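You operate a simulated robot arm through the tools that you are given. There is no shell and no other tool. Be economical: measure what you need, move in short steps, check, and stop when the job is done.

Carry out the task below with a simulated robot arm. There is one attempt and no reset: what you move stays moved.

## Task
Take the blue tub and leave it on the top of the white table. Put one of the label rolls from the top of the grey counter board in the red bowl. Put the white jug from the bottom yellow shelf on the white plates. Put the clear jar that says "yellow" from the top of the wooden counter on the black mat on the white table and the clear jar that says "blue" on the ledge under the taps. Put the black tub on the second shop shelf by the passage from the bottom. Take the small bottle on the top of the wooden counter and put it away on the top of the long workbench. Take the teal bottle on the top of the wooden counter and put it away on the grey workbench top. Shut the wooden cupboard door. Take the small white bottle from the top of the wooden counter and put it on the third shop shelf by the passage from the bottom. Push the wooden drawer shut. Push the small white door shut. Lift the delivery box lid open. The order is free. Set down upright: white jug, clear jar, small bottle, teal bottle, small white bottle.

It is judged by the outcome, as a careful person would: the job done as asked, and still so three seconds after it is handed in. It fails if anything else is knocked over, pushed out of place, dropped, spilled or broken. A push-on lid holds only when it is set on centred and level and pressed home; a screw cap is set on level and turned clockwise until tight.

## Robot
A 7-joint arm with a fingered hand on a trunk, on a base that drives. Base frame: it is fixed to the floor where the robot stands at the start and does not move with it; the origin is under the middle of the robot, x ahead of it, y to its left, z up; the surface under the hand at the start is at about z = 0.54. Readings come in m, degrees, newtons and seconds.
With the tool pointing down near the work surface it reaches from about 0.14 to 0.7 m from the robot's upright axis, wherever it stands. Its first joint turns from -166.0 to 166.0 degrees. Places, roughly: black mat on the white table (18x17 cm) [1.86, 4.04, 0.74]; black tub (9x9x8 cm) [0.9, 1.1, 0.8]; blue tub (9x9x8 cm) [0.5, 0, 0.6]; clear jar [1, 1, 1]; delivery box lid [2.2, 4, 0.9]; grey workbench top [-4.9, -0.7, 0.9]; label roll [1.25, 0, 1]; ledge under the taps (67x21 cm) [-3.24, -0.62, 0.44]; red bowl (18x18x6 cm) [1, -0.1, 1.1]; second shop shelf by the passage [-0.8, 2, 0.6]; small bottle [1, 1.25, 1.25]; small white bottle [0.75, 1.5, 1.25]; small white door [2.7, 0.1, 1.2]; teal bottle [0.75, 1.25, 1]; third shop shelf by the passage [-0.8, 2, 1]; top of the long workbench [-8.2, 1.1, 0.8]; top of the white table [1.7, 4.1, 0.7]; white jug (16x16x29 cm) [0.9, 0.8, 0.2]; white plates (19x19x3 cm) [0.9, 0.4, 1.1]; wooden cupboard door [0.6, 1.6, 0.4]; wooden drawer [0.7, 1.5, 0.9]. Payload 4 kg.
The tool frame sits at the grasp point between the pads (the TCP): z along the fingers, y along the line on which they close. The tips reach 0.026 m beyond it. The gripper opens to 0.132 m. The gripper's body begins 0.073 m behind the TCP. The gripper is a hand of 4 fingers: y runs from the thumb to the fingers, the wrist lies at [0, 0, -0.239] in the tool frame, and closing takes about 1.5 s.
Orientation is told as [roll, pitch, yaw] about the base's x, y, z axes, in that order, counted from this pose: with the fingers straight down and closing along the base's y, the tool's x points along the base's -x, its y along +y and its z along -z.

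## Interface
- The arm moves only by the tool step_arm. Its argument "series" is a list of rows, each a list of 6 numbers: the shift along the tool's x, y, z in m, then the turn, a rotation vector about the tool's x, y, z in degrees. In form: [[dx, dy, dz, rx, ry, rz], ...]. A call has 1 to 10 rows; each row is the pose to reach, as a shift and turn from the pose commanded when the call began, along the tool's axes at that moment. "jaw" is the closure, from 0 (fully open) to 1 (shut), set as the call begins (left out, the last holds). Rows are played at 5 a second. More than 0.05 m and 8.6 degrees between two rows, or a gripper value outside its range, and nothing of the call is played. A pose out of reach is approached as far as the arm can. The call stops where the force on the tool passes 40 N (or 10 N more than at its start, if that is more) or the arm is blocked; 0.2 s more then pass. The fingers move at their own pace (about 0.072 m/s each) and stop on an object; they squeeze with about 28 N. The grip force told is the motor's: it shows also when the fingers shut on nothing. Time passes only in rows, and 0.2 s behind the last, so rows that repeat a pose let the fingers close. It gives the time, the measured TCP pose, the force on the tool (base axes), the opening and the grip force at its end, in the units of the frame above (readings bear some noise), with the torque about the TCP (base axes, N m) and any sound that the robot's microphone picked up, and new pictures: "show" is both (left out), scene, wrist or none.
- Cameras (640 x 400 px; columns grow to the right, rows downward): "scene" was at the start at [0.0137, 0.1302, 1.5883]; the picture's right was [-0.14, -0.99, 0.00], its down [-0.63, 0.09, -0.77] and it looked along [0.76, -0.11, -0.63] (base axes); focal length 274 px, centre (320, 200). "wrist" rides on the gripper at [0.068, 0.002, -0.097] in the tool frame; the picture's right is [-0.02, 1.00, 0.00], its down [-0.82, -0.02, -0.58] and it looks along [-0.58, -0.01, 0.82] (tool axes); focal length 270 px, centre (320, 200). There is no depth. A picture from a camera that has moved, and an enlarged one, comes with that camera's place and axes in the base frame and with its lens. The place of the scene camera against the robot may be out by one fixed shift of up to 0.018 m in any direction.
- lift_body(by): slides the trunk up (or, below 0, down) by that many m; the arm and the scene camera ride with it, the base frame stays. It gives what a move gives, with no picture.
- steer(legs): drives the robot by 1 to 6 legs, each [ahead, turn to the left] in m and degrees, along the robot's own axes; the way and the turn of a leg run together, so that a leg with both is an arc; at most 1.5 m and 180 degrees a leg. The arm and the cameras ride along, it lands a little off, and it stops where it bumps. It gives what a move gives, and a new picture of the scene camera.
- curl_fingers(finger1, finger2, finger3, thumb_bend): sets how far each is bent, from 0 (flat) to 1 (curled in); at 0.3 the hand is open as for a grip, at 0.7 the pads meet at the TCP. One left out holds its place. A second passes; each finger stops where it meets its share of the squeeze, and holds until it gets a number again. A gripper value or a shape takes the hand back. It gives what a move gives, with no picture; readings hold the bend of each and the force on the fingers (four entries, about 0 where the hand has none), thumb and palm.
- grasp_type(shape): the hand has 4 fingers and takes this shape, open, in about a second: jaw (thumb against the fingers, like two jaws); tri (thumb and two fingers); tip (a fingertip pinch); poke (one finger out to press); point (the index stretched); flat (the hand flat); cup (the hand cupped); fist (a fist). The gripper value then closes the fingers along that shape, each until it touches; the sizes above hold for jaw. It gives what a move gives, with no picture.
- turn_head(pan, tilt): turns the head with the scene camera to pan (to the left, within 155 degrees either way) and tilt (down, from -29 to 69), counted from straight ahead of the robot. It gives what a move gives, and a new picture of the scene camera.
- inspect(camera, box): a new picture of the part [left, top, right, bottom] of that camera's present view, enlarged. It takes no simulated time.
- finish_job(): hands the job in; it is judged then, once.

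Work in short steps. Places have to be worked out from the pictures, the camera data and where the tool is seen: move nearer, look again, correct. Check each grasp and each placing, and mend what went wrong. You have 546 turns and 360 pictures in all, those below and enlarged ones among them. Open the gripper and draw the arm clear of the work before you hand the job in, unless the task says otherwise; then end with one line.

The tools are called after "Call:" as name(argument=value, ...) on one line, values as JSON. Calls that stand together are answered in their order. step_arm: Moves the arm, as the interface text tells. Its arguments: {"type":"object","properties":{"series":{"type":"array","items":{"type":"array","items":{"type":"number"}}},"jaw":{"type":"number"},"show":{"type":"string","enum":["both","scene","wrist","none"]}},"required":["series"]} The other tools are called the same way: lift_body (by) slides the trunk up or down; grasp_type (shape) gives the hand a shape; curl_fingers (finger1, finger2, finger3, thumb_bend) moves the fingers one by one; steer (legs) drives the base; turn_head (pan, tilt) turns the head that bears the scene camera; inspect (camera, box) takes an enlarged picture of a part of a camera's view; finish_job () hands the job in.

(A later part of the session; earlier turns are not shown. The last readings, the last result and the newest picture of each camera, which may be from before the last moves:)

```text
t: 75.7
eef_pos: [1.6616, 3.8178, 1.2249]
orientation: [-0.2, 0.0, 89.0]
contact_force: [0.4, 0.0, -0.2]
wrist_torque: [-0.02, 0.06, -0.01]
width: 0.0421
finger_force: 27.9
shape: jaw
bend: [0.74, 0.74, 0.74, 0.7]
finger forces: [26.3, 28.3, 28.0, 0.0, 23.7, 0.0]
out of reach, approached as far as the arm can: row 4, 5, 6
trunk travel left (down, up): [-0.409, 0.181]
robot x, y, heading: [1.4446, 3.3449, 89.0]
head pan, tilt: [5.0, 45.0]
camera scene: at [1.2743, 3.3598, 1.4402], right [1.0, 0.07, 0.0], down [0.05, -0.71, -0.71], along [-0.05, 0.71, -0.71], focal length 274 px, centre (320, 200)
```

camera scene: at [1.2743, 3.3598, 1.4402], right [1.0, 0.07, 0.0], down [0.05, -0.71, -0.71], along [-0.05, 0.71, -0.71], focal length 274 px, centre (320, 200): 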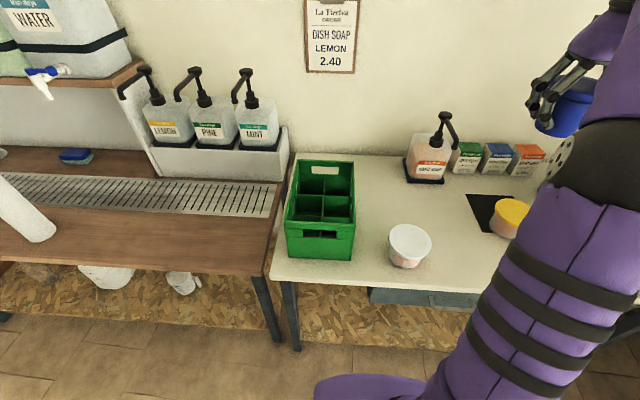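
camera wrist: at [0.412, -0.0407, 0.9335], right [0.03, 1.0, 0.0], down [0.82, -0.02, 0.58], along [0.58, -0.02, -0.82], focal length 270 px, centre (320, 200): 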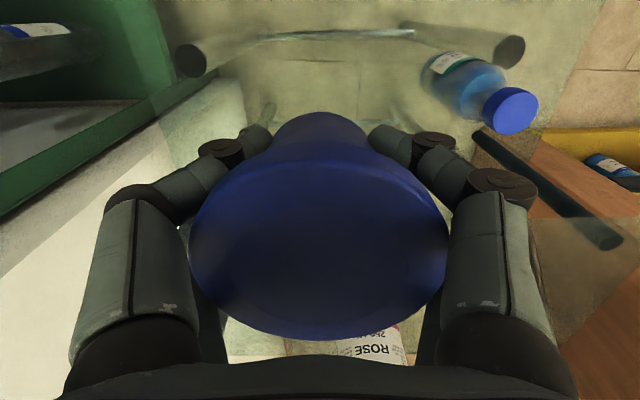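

The hand is above (1.662, 3.818). I'll lower the trunk by 0.35 and look with the wrist camera.

Call:
lift_body(by=-0.35)

Call:
inspect(camera="scene", box=[320, 0, 640, 200])

Call:
inspect(camera="wrist", box=[0, 0, 640, 400])

```text
t: 79.2
eef_pos: [1.6597, 3.8168, 0.8741]
orientation: [-0.1, -0.2, 88.9]
contact_force: [-0.6, 0.0, 0.0]
wrist_torque: [-0.01, -0.03, 0.03]
width: 0.0422
finger_force: 28.4
shape: jaw
bend: [0.74, 0.74, 0.74, 0.7]
finger forces: [26.3, 28.2, 28.0, 0.0, 23.6, 0.1]
trunk travel left (down, up): [-0.059, 0.531]
robot x, y, heading: [1.4467, 3.3457, 88.8]
head pan, tilt: [5.0, 45.0]
```

```text
2.00 times, centred on (480, 100) of scene
camera zoom: at [1.2734, 3.3595, 1.0901], right [1.0, 0.07, 0.0], down [0.05, -0.71, -0.71], along [-0.05, 0.71, -0.71], focal length 547 px, centre (0, 400)
```

zoom: 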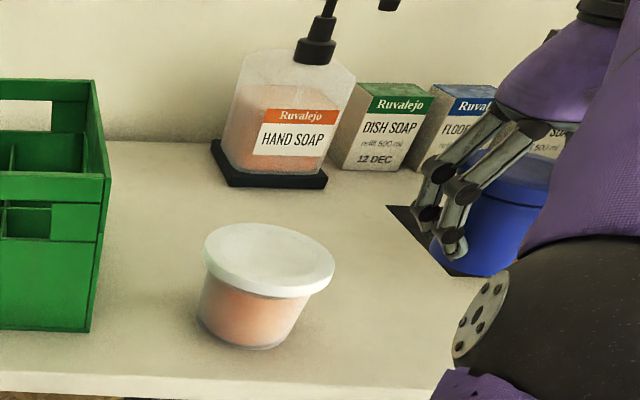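

```text
1.00 times, centred on (320, 200) of wrist (not enlarged: the box is as wide or as high as the picture)
camera zoom: at [1.6563, 3.7484, 0.971], right [-1.0, 0.04, 0.0], down [0.03, 0.81, 0.58], along [0.03, 0.58, -0.82], focal length 270 px, centre (320, 200)
```

zoom: 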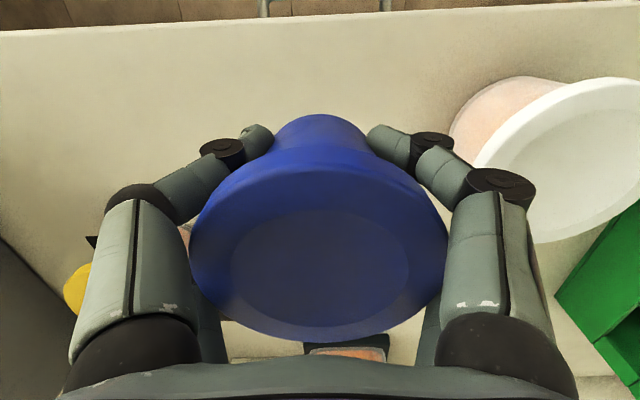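

The white-lidded tub is a bit close on the finger side, so I'll shift 0.025 towards +x and descend gently until contact.

Call:
step_arm(series=[[0, -0.025, 0, 0, 0, 0], [0, -0.025, 0.03, 0, 0, 0], [0, -0.025, 0.055, 0, 0, 0], [0, -0.025, 0.065, 0, 0, 0], [0, -0.025, 0.075, 0, 0, 0], [0, -0.025, 0.083, 0, 0, 0], [0, -0.025, 0.083, 0, 0, 0]], show="wrist")

```text
t: 80.8
eef_pos: [1.6832, 3.8183, 0.7887]
orientation: [0.1, -0.2, 88.9]
contact_force: [-1.2, 0.1, 0.1]
wrist_torque: [-0.01, -0.03, 0.01]
width: 0.042
finger_force: 28.2
shape: jaw
bend: [0.74, 0.74, 0.74, 0.7]
finger forces: [26.8, 28.7, 28.3, 0.0, 23.9, 0.0]
out of reach, approached as far as the arm can: row 1
trunk travel left (down, up): [-0.059, 0.531]
robot x, y, heading: [1.4404, 3.3434, 89.0]
head pan, tilt: [5.0, 45.0]
camera wrist: at [1.6807, 3.7482, 0.8868], right [-1.0, 0.04, 0.0], down [0.03, 0.81, 0.58], along [0.03, 0.58, -0.82], focal length 270 px, centre (320, 200)
```

wrist: 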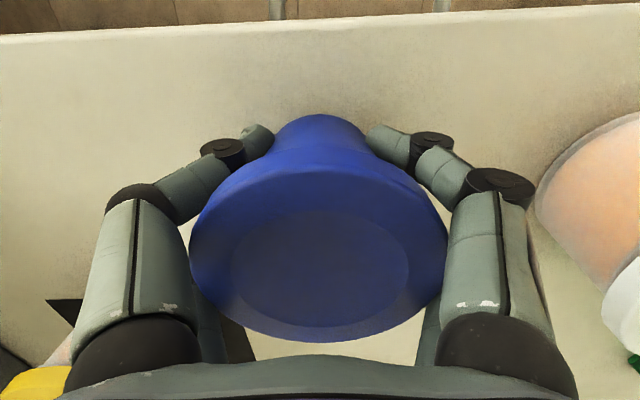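

No contact yet; I continue down in small steps.

Call:
step_arm(series=[[0, 0, 0.006, 0, 0, 0], [0, 0, 0.011, 0, 0, 0], [0, 0, 0.016, 0, 0, 0], [0, 0, 0.021, 0, 0, 0], [0, 0, 0.021, 0, 0, 0]], show="wrist")

```text
t: 81.8
eef_pos: [1.6831, 3.8174, 0.7779]
orientation: [-0.6, -1.1, 88.9]
contact_force: [-1.7, -1.2, 19.6]
wrist_torque: [-0.16, 0.09, 0.02]
width: 0.0426
finger_force: 27.4
shape: jaw
bend: [0.75, 0.74, 0.74, 0.71]
finger forces: [31.3, 32.6, 32.1, 0.0, 27.6, 0.0]
trunk travel left (down, up): [-0.059, 0.531]
robot x, y, heading: [1.4447, 3.3448, 89.0]
head pan, tilt: [5.0, 45.0]
stopped in row 5: the force on the tool passed its limit at 43 N (the readings are from after the stop); the commanded pose is now the measured one
camera wrist: at [1.6799, 3.7461, 0.8723], right [-1.0, 0.04, -0.01], down [0.03, 0.8, 0.59], along [0.03, 0.59, -0.81], focal length 270 px, centre (320, 200)
```

wrist: 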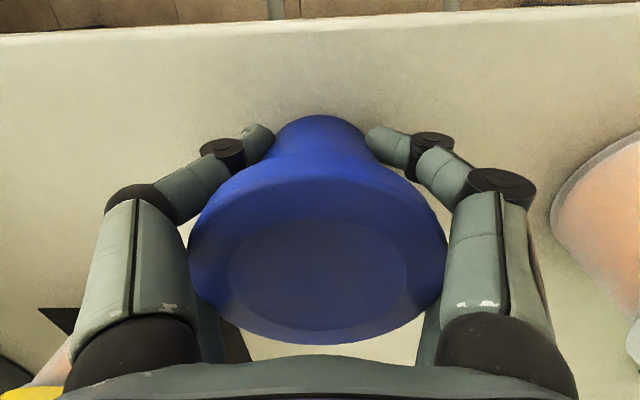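

Contact is made, so the tub is on the table. I'll ease up 4 mm and open the fingers moderately.

Call:
step_arm(series=[[0, 0, -0.004, 0, 0, 0], [0, 0, -0.004, 0, 0, 0], [0, 0, -0.004, 0, 0, 0]], show="none")

Call:
step_arm(series=[[0, 0, 0, 0, 0, 0], [0, 0, 0, 0, 0, 0], [0, 0, 0, 0, 0, 0], [0, 0, 0, 0, 0, 0], [0, 0, 0, 0, 0, 0], [0, 0, 0, 0, 0, 0]], jaw=0.1, show="wrist")

```text
t: 82.6
eef_pos: [1.6837, 3.8176, 0.7768]
orientation: [-0.5, -0.7, 88.9]
contact_force: [0.2, -1.7, 3.0]
wrist_torque: [-0.07, 0.01, -0.01]
width: 0.0425
finger_force: 27.7
shape: jaw
bend: [0.74, 0.74, 0.74, 0.71]
finger forces: [30.9, 32.5, 32.4, 0.0, 27.4, 0.0]
trunk travel left (down, up): [-0.059, 0.531]
robot x, y, heading: [1.4435, 3.3477, 88.7]
head pan, tilt: [5.0, 45.0]
```

```text
t: 84.0
eef_pos: [1.685, 3.8171, 0.7767]
orientation: [-0.5, -0.7, 88.9]
contact_force: [0.6, 0.0, 0.6]
wrist_torque: [-0.01, 0.03, 0.01]
width: 0.1186
finger_force: 0.0
shape: jaw
bend: [0.48, 0.48, 0.48, 0.33]
finger forces: [0.1, 0.1, 0.0, 0.0, 0.0, 0.0]
trunk travel left (down, up): [-0.059, 0.531]
robot x, y, heading: [1.442, 3.3494, 89.1]
head pan, tilt: [5.0, 45.0]
camera wrist: at [1.6803, 3.7475, 0.8736], right [-1.0, 0.04, -0.01], down [0.03, 0.81, 0.59], along [0.03, 0.59, -0.81], focal length 270 px, centre (320, 200)
```

wrist: 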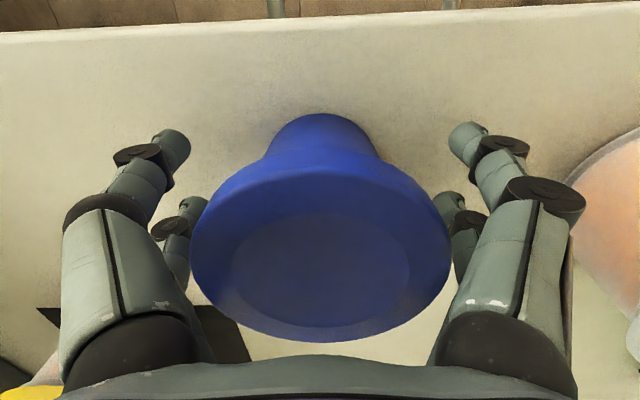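

The fingers are clear. I'll lift straight up and check that the tub stays.

Call:
step_arm(series=[[0, 0, -0.02, 0, 0, 0], [0, 0, -0.05, 0, 0, 0], [0, 0, -0.09, 0, 0, 0], [0, 0, -0.13, 0, 0, 0], [0, 0, -0.17, 0, 0, 0], [0, 0, -0.17, 0, 0, 0]])

```text
t: 85.4
eef_pos: [1.6738, 3.7986, 0.8839]
orientation: [-0.7, -0.9, 89.0]
contact_force: [0.1, -0.4, -0.5]
wrist_torque: [-0.01, 0.01, 0.0]
width: 0.1185
finger_force: 0.0
shape: jaw
bend: [0.48, 0.48, 0.48, 0.33]
finger forces: [0.0, 0.0, 0.0, 0.1, 0.1, 0.0]
out of reach, approached as far as the arm can: row 4, 5, 6
trunk travel left (down, up): [-0.059, 0.531]
robot x, y, heading: [1.4436, 3.3413, 88.9]
head pan, tilt: [5.0, 45.0]
camera scene: at [1.2734, 3.3596, 1.0901], right [1.0, 0.07, 0.0], down [0.05, -0.71, -0.71], along [-0.05, 0.71, -0.71], focal length 274 px, centre (320, 200)
camera wrist: at [1.6701, 3.729, 0.9801], right [-1.0, 0.04, -0.01], down [0.03, 0.81, 0.59], along [0.03, 0.59, -0.81], focal length 270 px, centre (320, 200)
```

scene: 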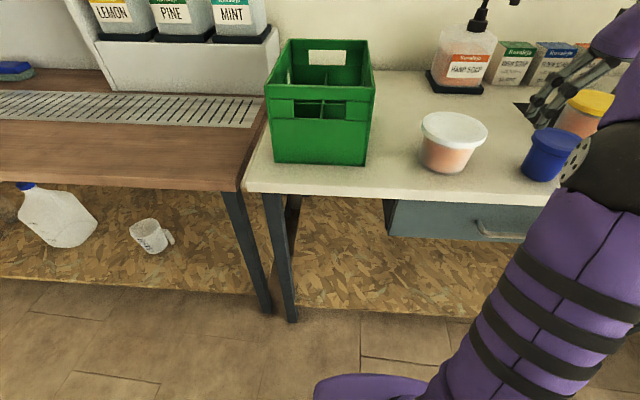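
wrist: 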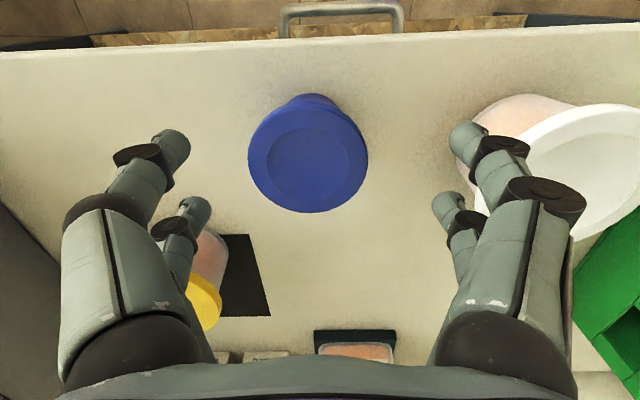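

The blue tub stands on the white table. Next is the delivery box lid, since the hand is free: I raise the trunk, retract the arm, back off, and shift right.

Call:
lift_body(by=0.4)

Call:
step_arm(series=[[0.04, 0.04, 0, 0, 0, 0], [0.08, 0.08, 0, 0, 0, 0], [0.1, 0.12, 0, 0, 0, 0], [0.1, 0.16, 0, 0, 0, 0], [0.1, 0.16, 0, 0, 0, 0]], show="none", jaw=0)

Call:
steer(legs=[[-0.25, 0], [0, -90], [0.62, 0], [0, 90]])

```text
t: 89.3
eef_pos: [1.6746, 3.7984, 1.2838]
orientation: [-0.6, -0.9, 89.0]
contact_force: [1.2, -0.4, -0.1]
wrist_torque: [-0.01, -0.01, 0.01]
width: 0.1189
finger_force: 0.2
shape: jaw
bend: [0.48, 0.48, 0.48, 0.33]
finger forces: [0.1, 0.0, 0.0, 0.1, 0.0, 0.1]
trunk travel left (down, up): [-0.459, 0.131]
robot x, y, heading: [1.4459, 3.3445, 89.1]
head pan, tilt: [5.0, 45.0]
```

```text
refused: row 1 steps farther than a row can; nothing moved
```

```text
t: 102.5
eef_pos: [2.3031, 3.5211, 1.2844]
orientation: [-0.6, -1.0, 86.5]
contact_force: [0.7, -0.4, 0.3]
wrist_torque: [-0.03, 0.02, -0.02]
width: 0.119
finger_force: 0.1
shape: jaw
bend: [0.48, 0.48, 0.48, 0.33]
finger forces: [0.1, 0.1, 0.0, 0.0, 0.0, 0.0]
trunk travel left (down, up): [-0.459, 0.131]
robot x, y, heading: [2.0542, 3.0768, 86.4]
head pan, tilt: [5.0, 45.0]
camera scene: at [1.8849, 3.0975, 1.4901], right [1.0, 0.03, 0.0], down [0.02, -0.71, -0.71], along [-0.02, 0.71, -0.71], focal length 274 px, centre (320, 200)
```

scene: 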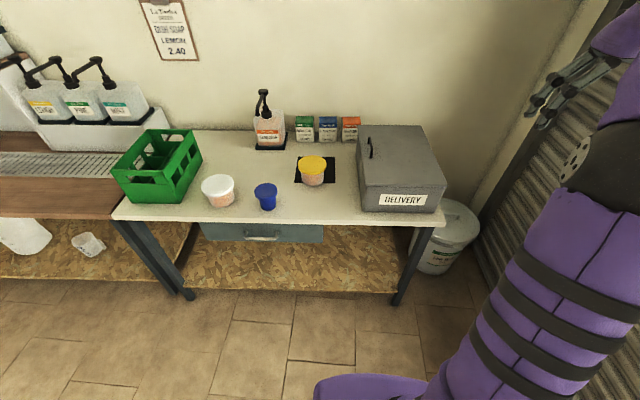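

A clear view of the box: its handle is at the left side of the lid. I'll zoom in.

Call:
inspect(camera="scene", box=[340, 110, 460, 225])

Call:
inspect(camera="scene", box=[240, 90, 400, 220])

```text
3.48 times, centred on (400, 168) of scene
camera zoom: at [1.8849, 3.0975, 1.4901], right [1.0, 0.03, 0.0], down [0.02, -0.71, -0.71], along [-0.02, 0.71, -0.71], focal length 952 px, centre (42, 313)
```

zoom: 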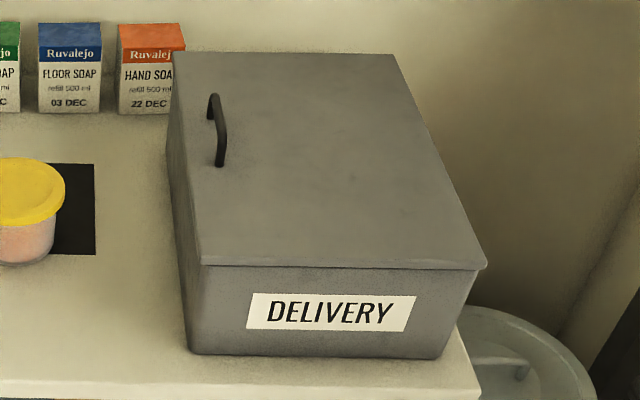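

```text
3.08 times, centred on (320, 155) of scene
camera zoom: at [1.8849, 3.0975, 1.4901], right [1.0, 0.03, 0.0], down [0.02, -0.71, -0.71], along [-0.02, 0.71, -0.71], focal length 842 px, centre (320, 338)
```

zoom: 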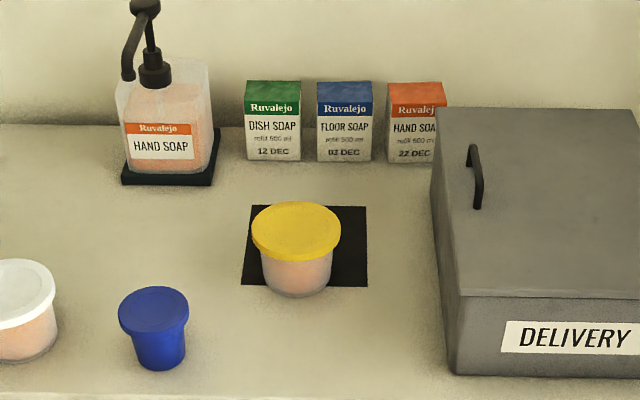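

The handle bar runs along y at x≈2.055, y 3.955–4.045, on a lid with its top at z≈0.87, so the hinge must be on the right at x≈2.295. I'll retract the hand slightly, then roll forward 0.33.

Call:
step_arm(series=[[0.03, 0.03, 0, 0, 0, 0], [0.05, 0.06, 0, 0, 0, 0], [0.06, 0.1, 0, 0, 0, 0], [0.06, 0.14, 0, 0, 0, 0], [0.06, 0.18, 0, 0, 0, 0], [0.06, 0.22, 0, 0, 0, 0], [0.06, 0.22, 0, 0, 0, 0]], show="none", jaw=0)

Call:
steer(legs=[[0.33, 3]])

```text
t: 104.1
eef_pos: [2.0843, 3.4751, 1.278]
orientation: [-0.6, -0.9, 86.5]
contact_force: [-0.2, 0.5, -1.2]
wrist_torque: [0.02, -0.04, -0.01]
width: 0.132
finger_force: 0.0
shape: jaw
bend: [0.3, 0.3, 0.3, 0.3]
finger forces: [0.0, 0.0, 0.1, 0.0, 0.0, 0.0]
trunk travel left (down, up): [-0.459, 0.131]
robot x, y, heading: [2.0534, 3.077, 86.5]
head pan, tilt: [5.0, 45.0]
```

```text
t: 106.3
eef_pos: [2.0803, 3.8072, 1.2779]
orientation: [-0.6, -1.0, 88.9]
contact_force: [-0.3, -0.3, 0.4]
wrist_torque: [-0.02, 0.03, 0.0]
width: 0.132
finger_force: 0.1
shape: jaw
bend: [0.3, 0.3, 0.3, 0.3]
finger forces: [0.0, 0.0, 0.0, 0.1, 0.0, 0.0]
trunk travel left (down, up): [-0.459, 0.131]
robot x, y, heading: [2.0668, 3.4081, 88.8]
head pan, tilt: [5.0, 45.0]
camera scene: at [1.8974, 3.4217, 1.4901], right [1.0, 0.07, 0.0], down [0.05, -0.71, -0.71], along [-0.05, 0.71, -0.71], focal length 274 px, centre (320, 200)
```

scene: 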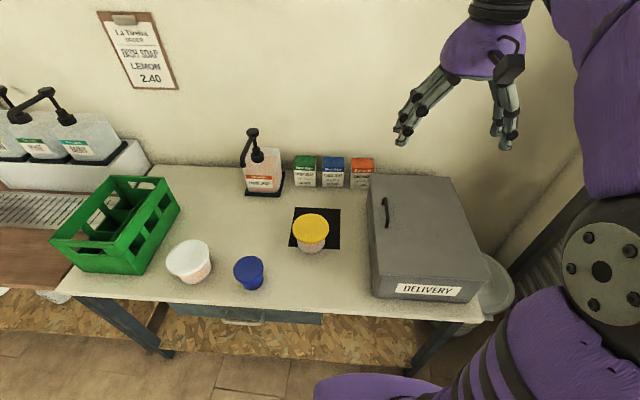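

The handle is confirmed at (2.056, 4.00). I'll move the hand over it and lower the trunk for a close look.

Call:
step_arm(series=[[-0.045, 0.01, 0, 0, 0, 0], [-0.09, 0.02, 0, 0, 0, 0], [-0.135, 0.024, 0, 0, 0, 0], [-0.18, 0.024, 0, 0, 0, 0], [-0.193, 0.024, 0, 0, 0, 0], [-0.193, 0.024, 0, 0, 0, 0]], show="none")

Call:
lift_body(by=-0.26)

Call:
inspect(camera="wrist", box=[0, 0, 640, 400])

Call:
inspect(camera="scene", box=[320, 0, 640, 200])

```text
t: 107.7
eef_pos: [2.0619, 3.9575, 1.2648]
orientation: [-0.6, -1.1, 88.8]
contact_force: [-0.6, 0.5, 0.4]
wrist_torque: [0.0, -0.01, 0.02]
width: 0.1321
finger_force: 0.1
shape: jaw
bend: [0.3, 0.3, 0.3, 0.3]
finger forces: [0.0, 0.0, 0.1, 0.1, 0.0, 0.0]
out of reach, approached as far as the arm can: row 3, 4, 5, 6
trunk travel left (down, up): [-0.459, 0.131]
robot x, y, heading: [2.0651, 3.4097, 89.0]
head pan, tilt: [5.0, 45.0]
```

```text
t: 110.4
eef_pos: [2.0624, 3.9565, 1.0039]
orientation: [-0.6, -1.2, 88.8]
contact_force: [0.1, -0.9, 1.3]
wrist_torque: [-0.01, 0.0, -0.02]
width: 0.1321
finger_force: 0.1
shape: jaw
bend: [0.3, 0.3, 0.3, 0.3]
finger forces: [0.0, 0.1, 0.0, 0.0, 0.0, 0.0]
trunk travel left (down, up): [-0.199, 0.391]
robot x, y, heading: [2.0661, 3.4076, 88.8]
head pan, tilt: [5.0, 45.0]
```

```text
1.00 times, centred on (320, 200) of wrist (not enlarged: the box is as wide or as high as the picture)
camera zoom: at [2.0585, 3.8868, 1.0996], right [-1.0, 0.05, -0.01], down [0.03, 0.8, 0.59], along [0.03, 0.59, -0.8], focal length 270 px, centre (320, 200)
```

zoom: 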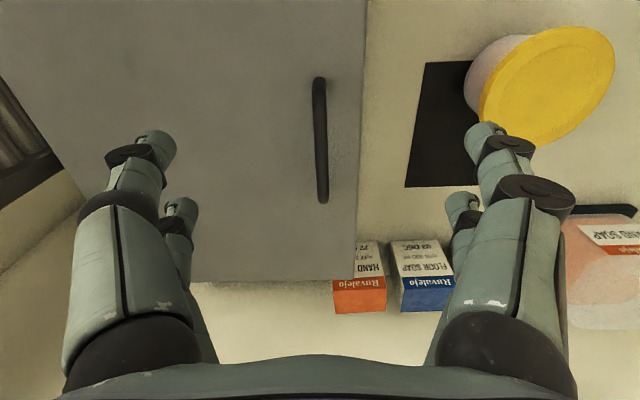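

```text
2.00 times, centred on (480, 100) of scene
camera zoom: at [1.8973, 3.4214, 1.2301], right [1.0, 0.07, 0.0], down [0.05, -0.71, -0.71], along [-0.05, 0.71, -0.71], focal length 547 px, centre (0, 400)
```

zoom: 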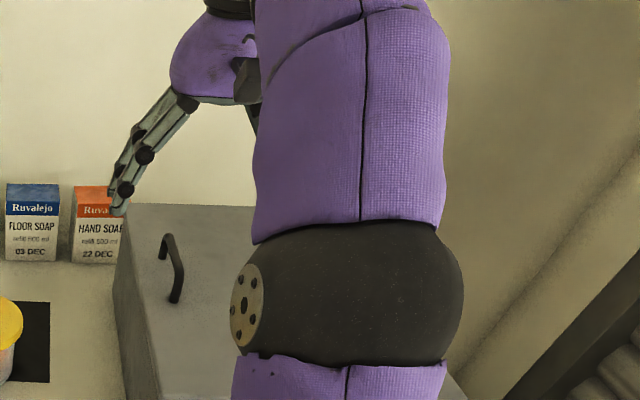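

The bar is at x≈2.062, y 3.93–4.035. I'll descend to it with the tips just above the lid.

Call:
step_arm(series=[[-0.02, 0, 0.02, 0, 0, 0], [-0.028, 0, 0.05, 0, 0, 0], [-0.028, 0, 0.075, 0, 0, 0], [-0.028, 0, 0.09, 0, 0, 0], [-0.028, 0, 0.09, 0, 0, 0]])

```text
t: 111.6
eef_pos: [2.0662, 3.9853, 0.9156]
orientation: [-0.6, -1.1, 88.9]
contact_force: [-0.8, 0.8, 0.7]
wrist_torque: [0.02, -0.02, 0.02]
width: 0.1319
finger_force: 0.1
shape: jaw
bend: [0.3, 0.3, 0.3, 0.3]
finger forces: [0.0, 0.0, 0.0, 0.0, 0.0, 0.0]
trunk travel left (down, up): [-0.199, 0.391]
robot x, y, heading: [2.0682, 3.4066, 88.7]
head pan, tilt: [5.0, 45.0]
camera scene: at [1.8973, 3.4215, 1.2301], right [1.0, 0.07, 0.0], down [0.05, -0.71, -0.71], along [-0.05, 0.71, -0.71], focal length 274 px, centre (320, 200)
camera wrist: at [2.0621, 3.9153, 1.011], right [-1.0, 0.05, -0.01], down [0.03, 0.8, 0.59], along [0.03, 0.59, -0.8], focal length 270 px, centre (320, 200)
```

scene: 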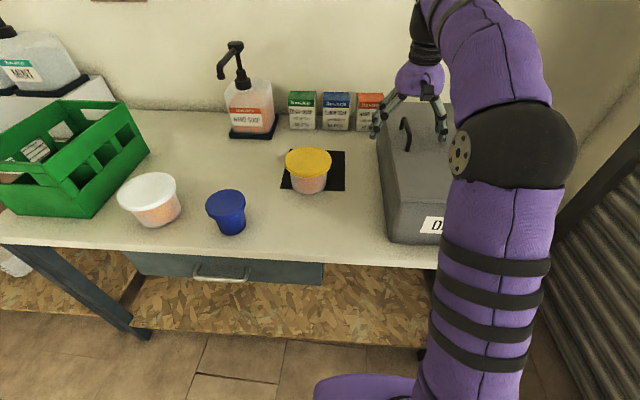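
wrist: 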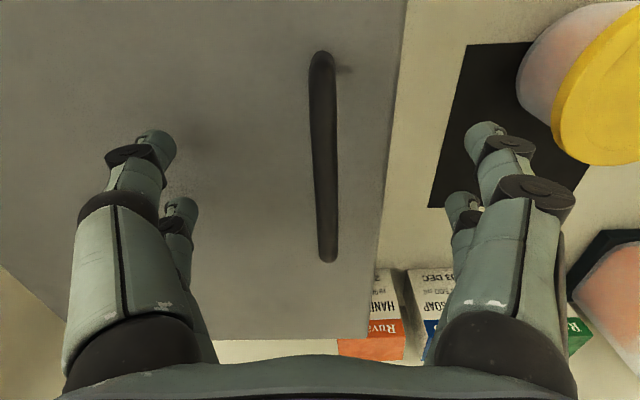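

The bar is centred about 2 cm nearer and slightly below the TCP. I'll adjust and close.

Call:
step_arm(series=[[0.013, 0.001, 0.013, 0, 0, 0], [0.013, 0.001, 0.013, 0, 0, 0]], show="none")

Call:
step_arm(series=[[0, 0, 0, 0, 0, 0], [0, 0, 0, 0, 0, 0], [0, 0, 0, 0, 0, 0], [0, 0, 0, 0, 0, 0], [0, 0, 0, 0, 0, 0], [0, 0, 0, 0, 0, 0], [0, 0, 0, 0, 0, 0], [0, 0, 0, 0, 0, 0]], jaw=1)

```text
t: 112.2
eef_pos: [2.0629, 3.9752, 0.9061]
orientation: [-0.6, -1.6, 89.0]
contact_force: [-7.1, 7.9, 24.1]
wrist_torque: [-0.16, -1.83, 0.46]
width: 0.1321
finger_force: 0.2
shape: jaw
bend: [0.3, 0.3, 0.29, 0.29]
finger forces: [0.0, 0.1, 4.0, 0.1, 19.9, 0.0]
trunk travel left (down, up): [-0.199, 0.391]
robot x, y, heading: [2.0713, 3.4092, 88.8]
head pan, tilt: [5.0, 45.0]
```

```text
t: 113.1
eef_pos: [2.0627, 3.9746, 0.9088]
orientation: [-0.5, -1.6, 89.0]
contact_force: [-6.1, -3.5, 24.1]
wrist_torque: [-0.48, -0.37, -0.1]
width: 0.0198
finger_force: 28.2
shape: jaw
bend: [0.72, 0.71, 0.76, 0.75]
finger forces: [0.2, 0.2, 0.0, 0.0, 0.0, 0.0]
trunk travel left (down, up): [-0.199, 0.391]
robot x, y, heading: [2.0679, 3.4086, 88.7]
head pan, tilt: [5.0, 45.0]
stopped in row 4: the force on the tool passed its limit at 48 N (the readings are from after the stop); the commanded pose is now the measured one
camera scene: at [1.897, 3.4209, 1.2298], right [1.0, 0.07, 0.0], down [0.05, -0.71, -0.71], along [-0.05, 0.71, -0.71], focal length 274 px, centre (320, 200)
camera wrist: at [2.0588, 3.9029, 1.0021], right [-1.0, 0.04, -0.01], down [0.03, 0.8, 0.6], along [0.03, 0.6, -0.8], focal length 270 px, centre (320, 200)
```

scene: 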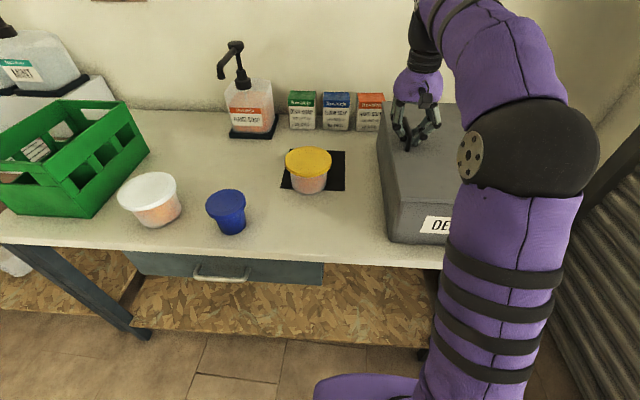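
wrist: 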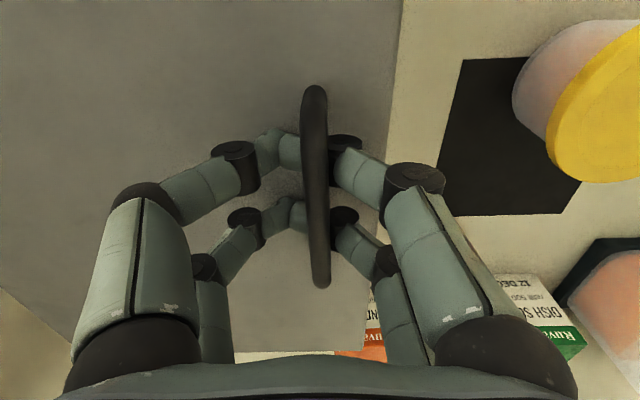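

The fingers are hooked around and under the bar. I'll lift along the arc about the right-hand hinge, first to about 20°.

Call:
step_arm(series=[[0, 0, -0.006, 0, 0, 0], [0, -0.004, -0.02, 0, 0, 0], [0, -0.0096, -0.04, 0, 0, 0], [0, -0.017, -0.06, 0, 0, 0], [0, -0.026, -0.078, 0, 0, 0], [0, -0.026, -0.078, 0, 0, 0]])

```text
t: 114.5
eef_pos: [2.0925, 3.9733, 0.9853]
orientation: [-0.5, -1.6, 89.0]
contact_force: [-2.6, 1.3, -0.8]
wrist_torque: [-0.02, -0.01, -0.02]
width: 0.0163
finger_force: 28.1
shape: jaw
bend: [0.7, 0.7, 0.75, 0.72]
finger forces: [1.7, 0.8, 0.0, 0.1, 0.1, 0.0]
trunk travel left (down, up): [-0.199, 0.391]
robot x, y, heading: [2.0683, 3.4089, 88.6]
head pan, tilt: [5.0, 45.0]
camera scene: at [1.897, 3.4216, 1.23], right [1.0, 0.07, 0.0], down [0.05, -0.71, -0.71], along [-0.05, 0.71, -0.71], focal length 274 px, centre (320, 200)
camera wrist: at [2.0876, 3.9013, 1.0801], right [-1.0, 0.05, -0.01], down [0.03, 0.8, 0.6], along [0.03, 0.6, -0.8], focal length 270 px, centre (320, 200)
```

scene: 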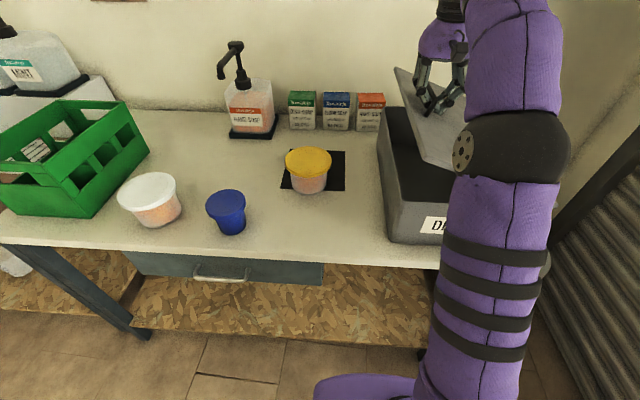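
wrist: 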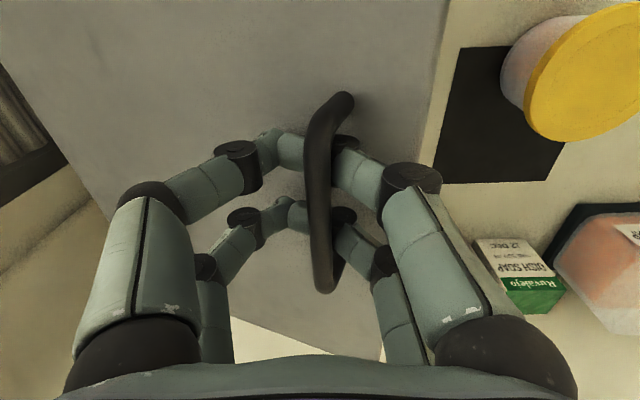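

The lid is opening smoothly. I continue the arc to about 60°.

Call:
step_arm(series=[[0, -0.0227, -0.034, 0, 0, 0], [0, -0.051, -0.064, 0, 0, 0], [0, -0.067, -0.077, 0, 0, 0], [0, -0.084, -0.088, 0, 0, 0], [0, -0.102, -0.098, 0, 0, 0], [0, -0.121, -0.106, 0, 0, 0], [0, -0.121, -0.106, 0, 0, 0]])

```text
t: 115.3
eef_pos: [2.1151, 3.9667, 1.0035]
orientation: [-0.4, -4.2, 88.9]
contact_force: [-2.9, 40.1, 0.4]
wrist_torque: [-0.32, -0.01, -0.57]
width: 0.0157
finger_force: 28.4
shape: jaw
bend: [0.7, 0.7, 0.75, 0.72]
finger forces: [40.8, 3.9, 0.1, 0.0, 0.0, 0.0]
out of reach, approached as far as the arm can: row 1, 2, 3, 4
trunk travel left (down, up): [-0.199, 0.391]
robot x, y, heading: [2.0706, 3.4091, 89.0]
head pan, tilt: [5.0, 45.0]
stopped in row 4: the force on the tool passed its limit at 117 N (the readings are from after the stop); the commanded pose is now the measured one
camera scene: at [1.8965, 3.4268, 1.2298], right [1.0, 0.07, 0.0], down [0.05, -0.71, -0.7], along [-0.05, 0.7, -0.71], focal length 274 px, centre (320, 200)
camera wrist: at [2.1116, 3.8906, 1.0951], right [-1.0, 0.04, -0.01], down [0.03, 0.77, 0.64], along [0.03, 0.64, -0.77], focal length 270 px, centre (320, 200)
```

scene: 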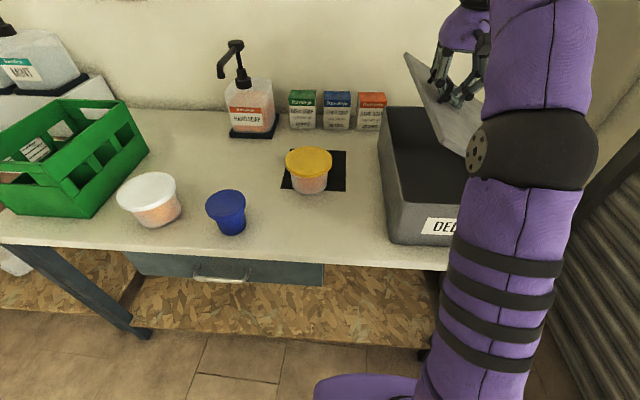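
wrist: 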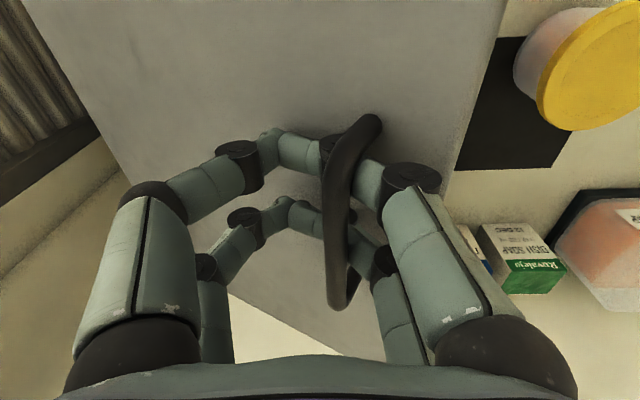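

The arm ran out of upward reach, so I'll use the trunk for the vertical part. Lifting 2.5 cm, then shifting sideways along the arc.

Call:
lift_body(by=0.02)

Call:
step_arm(series=[[-0.004, -0.01, 0, 0, 0, 0], [-0.006, -0.025, 0, 0, 0, 0], [-0.006, -0.025, 0, 0, 0, 0]], show="none")

```text
t: 116.0
eef_pos: [2.1235, 3.9667, 1.0232]
orientation: [-0.8, -4.4, 88.3]
contact_force: [5.9, 23.9, -6.1]
wrist_torque: [0.11, -0.05, -0.1]
width: 0.0168
finger_force: 28.3
shape: jaw
bend: [0.66, 0.7, 0.75, 0.72]
finger forces: [23.6, 0.0, 0.1, 0.0, 0.0, 0.1]
trunk travel left (down, up): [-0.219, 0.371]
robot x, y, heading: [2.0689, 3.4096, 89.1]
head pan, tilt: [5.0, 45.0]
stopped: the force on the tool passed its limit at 51 N (the readings are from after the stop); the commanded pose is now the measured one
```

```text
t: 116.8
eef_pos: [2.1438, 3.9672, 1.0278]
orientation: [-0.7, -4.5, 88.6]
contact_force: [-11.1, 15.3, 9.4]
wrist_torque: [-0.42, 0.03, -0.45]
width: 0.0156
finger_force: 28.0
shape: jaw
bend: [0.69, 0.7, 0.75, 0.72]
finger forces: [16.6, 2.8, 0.0, 0.0, 0.1, 0.0]
trunk travel left (down, up): [-0.219, 0.371]
robot x, y, heading: [2.065, 3.4062, 88.8]
head pan, tilt: [5.0, 45.0]
```

The handle foot is pulling the hand towards +y. I'll ease +y, then go on in small steps.

Call:
step_arm(series=[[-0.006, -0.004, 0, 0, 0, 0], [-0.01, -0.008, 0, 0, 0, 0], [-0.01, -0.008, 0, 0, 0, 0]], show="none")

Call:
lift_body(by=0.02)

Call:
step_arm(series=[[-0.002, -0.012, 0, 0, 0, 0], [-0.004, -0.025, 0, 0, 0, 0], [-0.004, -0.025, 0, 0, 0, 0]])

```text
t: 117.6
eef_pos: [2.1549, 3.975, 1.0277]
orientation: [-0.8, -4.6, 88.4]
contact_force: [-1.0, -0.9, 0.5]
wrist_torque: [-0.05, 0.01, 0.02]
width: 0.0158
finger_force: 27.6
shape: jaw
bend: [0.69, 0.7, 0.75, 0.72]
finger forces: [0.0, 0.8, 0.1, 0.0, 0.0, 0.0]
trunk travel left (down, up): [-0.219, 0.371]
robot x, y, heading: [2.069, 3.408, 88.6]
head pan, tilt: [5.0, 45.0]
```

```text
t: 118.2
eef_pos: [2.1542, 3.9762, 1.0476]
orientation: [-0.8, -4.8, 88.5]
contact_force: [-0.3, -0.2, -0.8]
wrist_torque: [0.01, -0.02, -0.01]
width: 0.0153
finger_force: 27.8
shape: jaw
bend: [0.69, 0.7, 0.75, 0.72]
finger forces: [0.1, 0.9, 0.0, 0.0, 0.1, 0.0]
trunk travel left (down, up): [-0.239, 0.351]
robot x, y, heading: [2.066, 3.4059, 88.7]
head pan, tilt: [5.0, 45.0]
```

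```text
t: 119.0
eef_pos: [2.1813, 3.9754, 1.0443]
orientation: [-0.8, -4.8, 88.4]
contact_force: [-1.3, -0.5, 1.3]
wrist_torque: [0.01, -0.06, 0.04]
width: 0.0155
finger_force: 28.7
shape: jaw
bend: [0.69, 0.7, 0.75, 0.72]
finger forces: [0.3, 0.7, 0.0, 0.0, 0.0, 0.0]
out of reach, approached as far as the arm can: row 2, 3
trunk travel left (down, up): [-0.239, 0.351]
robot x, y, heading: [2.0674, 3.412, 88.8]
head pan, tilt: [5.0, 45.0]
camera scene: at [1.8971, 3.4218, 1.2706], right [1.0, 0.07, 0.0], down [0.05, -0.71, -0.71], along [-0.05, 0.71, -0.71], focal length 274 px, centre (320, 200)
camera wrist: at [2.1752, 3.8982, 1.1357], right [-1.0, 0.05, -0.01], down [0.03, 0.76, 0.65], along [0.04, 0.64, -0.76], focal length 270 px, centre (320, 200)
```

scene: 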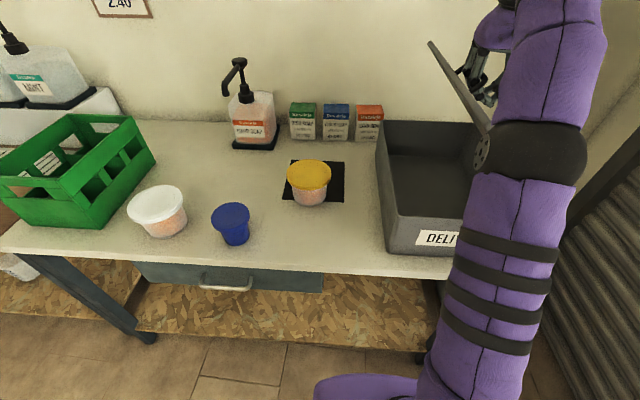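
wrist: 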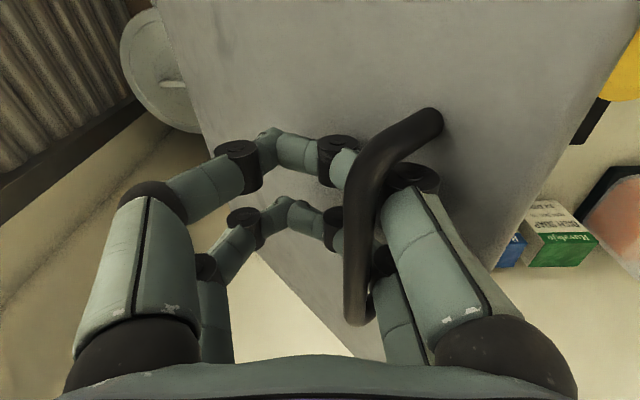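

The lid is at about 55°. I continue with trunk and sideways steps.

Call:
lift_body(by=0.02)

Call:
step_arm(series=[[0, -0.015, 0, 0, 0, 0], [0, -0.03, 0, 0, 0, 0], [0, -0.045, 0, 0, 0, 0], [0, -0.045, 0, 0, 0, 0]], show="none")

Call:
lift_body(by=0.02)

Call:
step_arm(series=[[0, -0.015, 0, 0, 0, 0], [0, -0.03, 0, 0, 0, 0], [0, -0.045, 0, 0, 0, 0], [0, -0.045, 0, 0, 0, 0]])

```text
t: 119.7
eef_pos: [2.1797, 3.9754, 1.0653]
orientation: [-0.8, -4.9, 88.3]
contact_force: [-1.6, -0.5, -0.2]
wrist_torque: [-0.03, 0.0, 0.0]
width: 0.0156
finger_force: 28.4
shape: jaw
bend: [0.69, 0.7, 0.75, 0.72]
finger forces: [0.0, 0.6, 0.0, 0.1, 0.0, 0.0]
trunk travel left (down, up): [-0.259, 0.331]
robot x, y, heading: [2.0665, 3.4042, 89.1]
head pan, tilt: [5.0, 45.0]
```

```text
t: 120.7
eef_pos: [2.2219, 3.9696, 1.0616]
orientation: [-0.9, -5.1, 88.4]
contact_force: [-5.3, 9.9, 10.5]
wrist_torque: [-0.52, 0.07, -0.36]
width: 0.0157
finger_force: 28.1
shape: jaw
bend: [0.69, 0.7, 0.75, 0.72]
finger forces: [12.3, 1.5, 0.0, 0.0, 0.0, 0.0]
out of reach, approached as far as the arm can: row 2, 3, 4
trunk travel left (down, up): [-0.259, 0.331]
robot x, y, heading: [2.0681, 3.4085, 88.8]
head pan, tilt: [5.0, 45.0]
```

```text
t: 121.4
eef_pos: [2.2232, 3.9678, 1.0806]
orientation: [-0.9, -4.9, 88.3]
contact_force: [0.4, 2.9, -1.9]
wrist_torque: [-0.05, -0.02, -0.03]
width: 0.0158
finger_force: 27.9
shape: jaw
bend: [0.69, 0.7, 0.75, 0.72]
finger forces: [3.0, 1.2, 0.0, 0.0, 0.1, 0.0]
trunk travel left (down, up): [-0.279, 0.311]
robot x, y, heading: [2.0718, 3.4078, 89.1]
head pan, tilt: [5.0, 45.0]
```

```text
t: 122.0
eef_pos: [2.2486, 3.969, 1.0802]
orientation: [-0.8, -6.2, 89.0]
contact_force: [-4.4, 16.3, 10.4]
wrist_torque: [-0.52, 0.19, -0.52]
width: 0.0157
finger_force: 28.7
shape: jaw
bend: [0.7, 0.7, 0.75, 0.72]
finger forces: [18.1, 0.0, 0.0, 0.0, 0.1, 0.1]
out of reach, approached as far as the arm can: row 2, 3
trunk travel left (down, up): [-0.279, 0.311]
robot x, y, heading: [2.0668, 3.4096, 88.9]
head pan, tilt: [5.0, 45.0]
stopped in row 3: the force on the tool passed its limit at 47 N (the readings are from after the stop); the commanded pose is now the measured one
camera scene: at [1.8965, 3.4239, 1.3105], right [1.0, 0.07, 0.0], down [0.05, -0.71, -0.71], along [-0.05, 0.7, -0.71], focal length 274 px, centre (320, 200)
camera wrist: at [2.2442, 3.8896, 1.1701], right [-1.0, 0.04, -0.01], down [0.03, 0.75, 0.66], along [0.04, 0.66, -0.75], focal length 270 px, centre (320, 200)
```

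scene: 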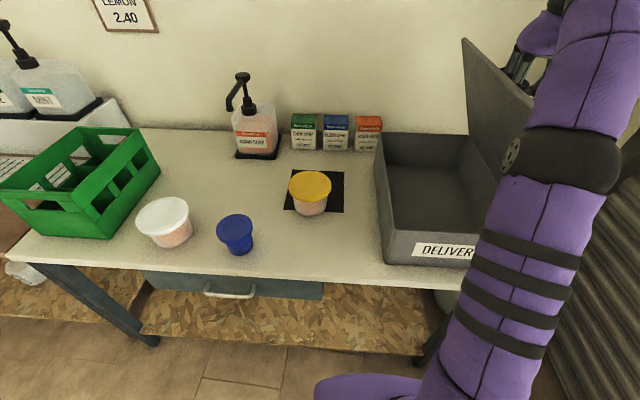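
wrist: 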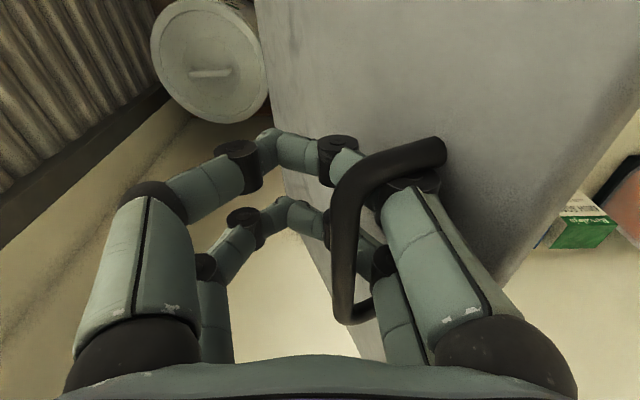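

The lid is near 68°. I'll keep going with the trunk up and the arm sideways and slightly down.

Call:
lift_body(by=0.02)

Call:
step_arm(series=[[-0.008, -0.005, 0.01, 0, 0, 0], [-0.008, -0.02, 0.012, 0, 0, 0], [-0.008, -0.035, 0.014, 0, 0, 0], [-0.008, -0.05, 0.016, 0, 0, 0], [-0.008, -0.05, 0.016, 0, 0, 0]])

```text
t: 122.7
eef_pos: [2.2516, 3.9687, 1.1001]
orientation: [-0.9, -5.7, 88.9]
contact_force: [2.1, 12.4, -9.3]
wrist_torque: [0.04, -0.06, -0.09]
width: 0.0157
finger_force: 27.9
shape: jaw
bend: [0.69, 0.7, 0.75, 0.72]
finger forces: [11.7, 3.0, 0.0, 0.0, 0.1, 0.1]
trunk travel left (down, up): [-0.299, 0.291]
robot x, y, heading: [2.0734, 3.4114, 88.9]
head pan, tilt: [5.0, 45.0]
```

```text
t: 123.9
eef_pos: [2.2924, 3.9701, 1.083]
orientation: [-0.9, -6.0, 88.8]
contact_force: [-2.1, 4.5, 6.2]
wrist_torque: [-0.28, 0.12, -0.17]
width: 0.0157
finger_force: 27.8
shape: jaw
bend: [0.69, 0.7, 0.75, 0.72]
finger forces: [5.4, 0.1, 0.1, 0.0, 0.0, 0.0]
out of reach, approached as far as the arm can: row 3, 4, 5
trunk travel left (down, up): [-0.299, 0.291]
robot x, y, heading: [2.0687, 3.4045, 88.9]
head pan, tilt: [5.0, 45.0]
camera scene: at [1.8971, 3.4225, 1.3307], right [1.0, 0.07, 0.0], down [0.05, -0.71, -0.71], along [-0.05, 0.71, -0.71], focal length 274 px, centre (320, 200)
camera wrist: at [2.2877, 3.8919, 1.1731], right [-1.0, 0.05, -0.01], down [0.03, 0.75, 0.66], along [0.04, 0.66, -0.75], focal length 270 px, centre (320, 200)
```

scene: 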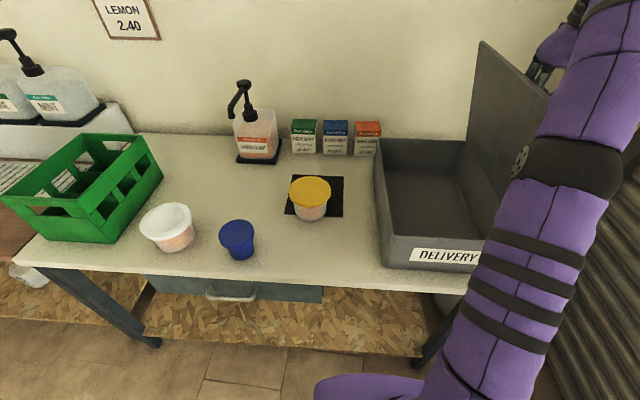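
wrist: 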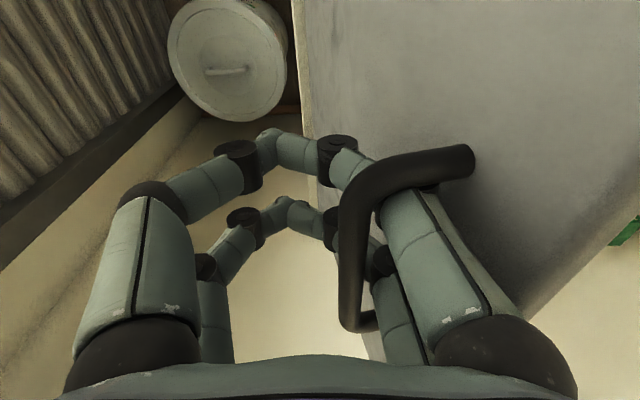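

The lid is near 80°. A further push past vertical.

Call:
lift_body(by=0.02)

Call:
step_arm(series=[[-0.004, -0.01, 0.012, 0, 0, 0], [-0.004, -0.025, 0.018, 0, 0, 0], [-0.004, -0.04, 0.025, 0, 0, 0], [-0.004, -0.055, 0.03, 0, 0, 0], [-0.004, -0.07, 0.035, 0, 0, 0], [-0.004, -0.07, 0.035, 0, 0, 0]])

```text
t: 124.6
eef_pos: [2.2931, 3.9697, 1.1028]
orientation: [-0.9, -5.9, 88.8]
contact_force: [-0.3, -2.3, -9.7]
wrist_torque: [-0.11, 0.0, 0.13]
width: 0.0156
finger_force: 28.7
shape: jaw
bend: [0.69, 0.7, 0.75, 0.72]
finger forces: [7.4, 6.7, 0.0, 0.1, 0.1, 0.0]
trunk travel left (down, up): [-0.319, 0.271]
robot x, y, heading: [2.0658, 3.4092, 89.0]
head pan, tilt: [5.0, 45.0]
```

```text
t: 126.1
eef_pos: [2.3525, 3.9722, 1.0671]
orientation: [-1.0, -7.0, 89.2]
contact_force: [0.7, 12.0, 5.8]
wrist_torque: [-0.72, 0.18, -0.32]
width: 0.0157
finger_force: 28.0
shape: jaw
bend: [0.69, 0.7, 0.75, 0.72]
finger forces: [12.1, 0.0, 0.0, 0.0, 0.0, 0.0]
out of reach, approached as far as the arm can: row 3, 4, 5, 6
trunk travel left (down, up): [-0.319, 0.271]
robot x, y, heading: [2.072, 3.4075, 88.8]
head pan, tilt: [5.0, 45.0]
stopped in row 6: the force on the tool passed its limit at 44 N (the readings are from after the stop); the commanded pose is now the measured one
camera scene: at [1.897, 3.4234, 1.3507], right [1.0, 0.07, 0.0], down [0.05, -0.71, -0.71], along [-0.05, 0.7, -0.71], focal length 274 px, centre (320, 200)
camera wrist: at [2.347, 3.8927, 1.1543], right [-1.0, 0.04, -0.01], down [0.02, 0.74, 0.67], along [0.04, 0.67, -0.74], focal length 270 px, centre (320, 200)
```

scene: 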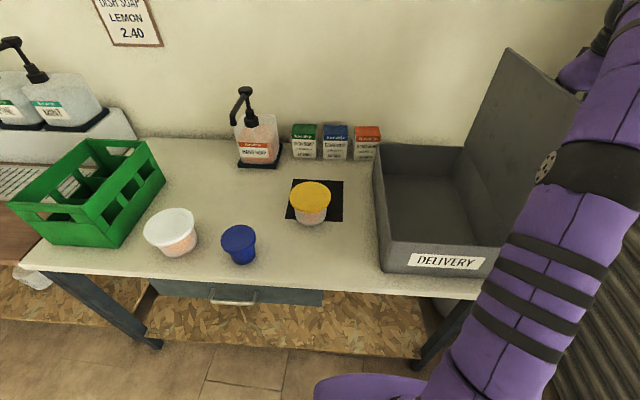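
wrist: 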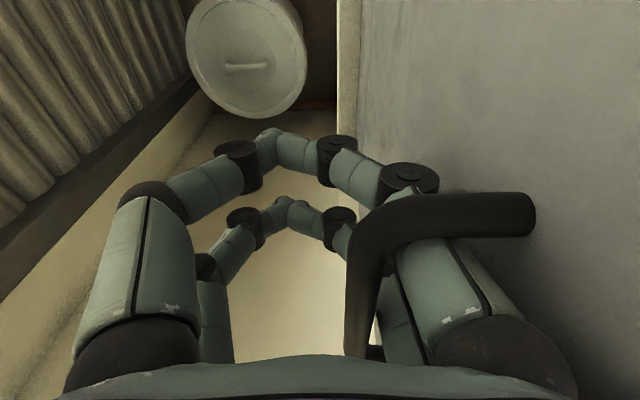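

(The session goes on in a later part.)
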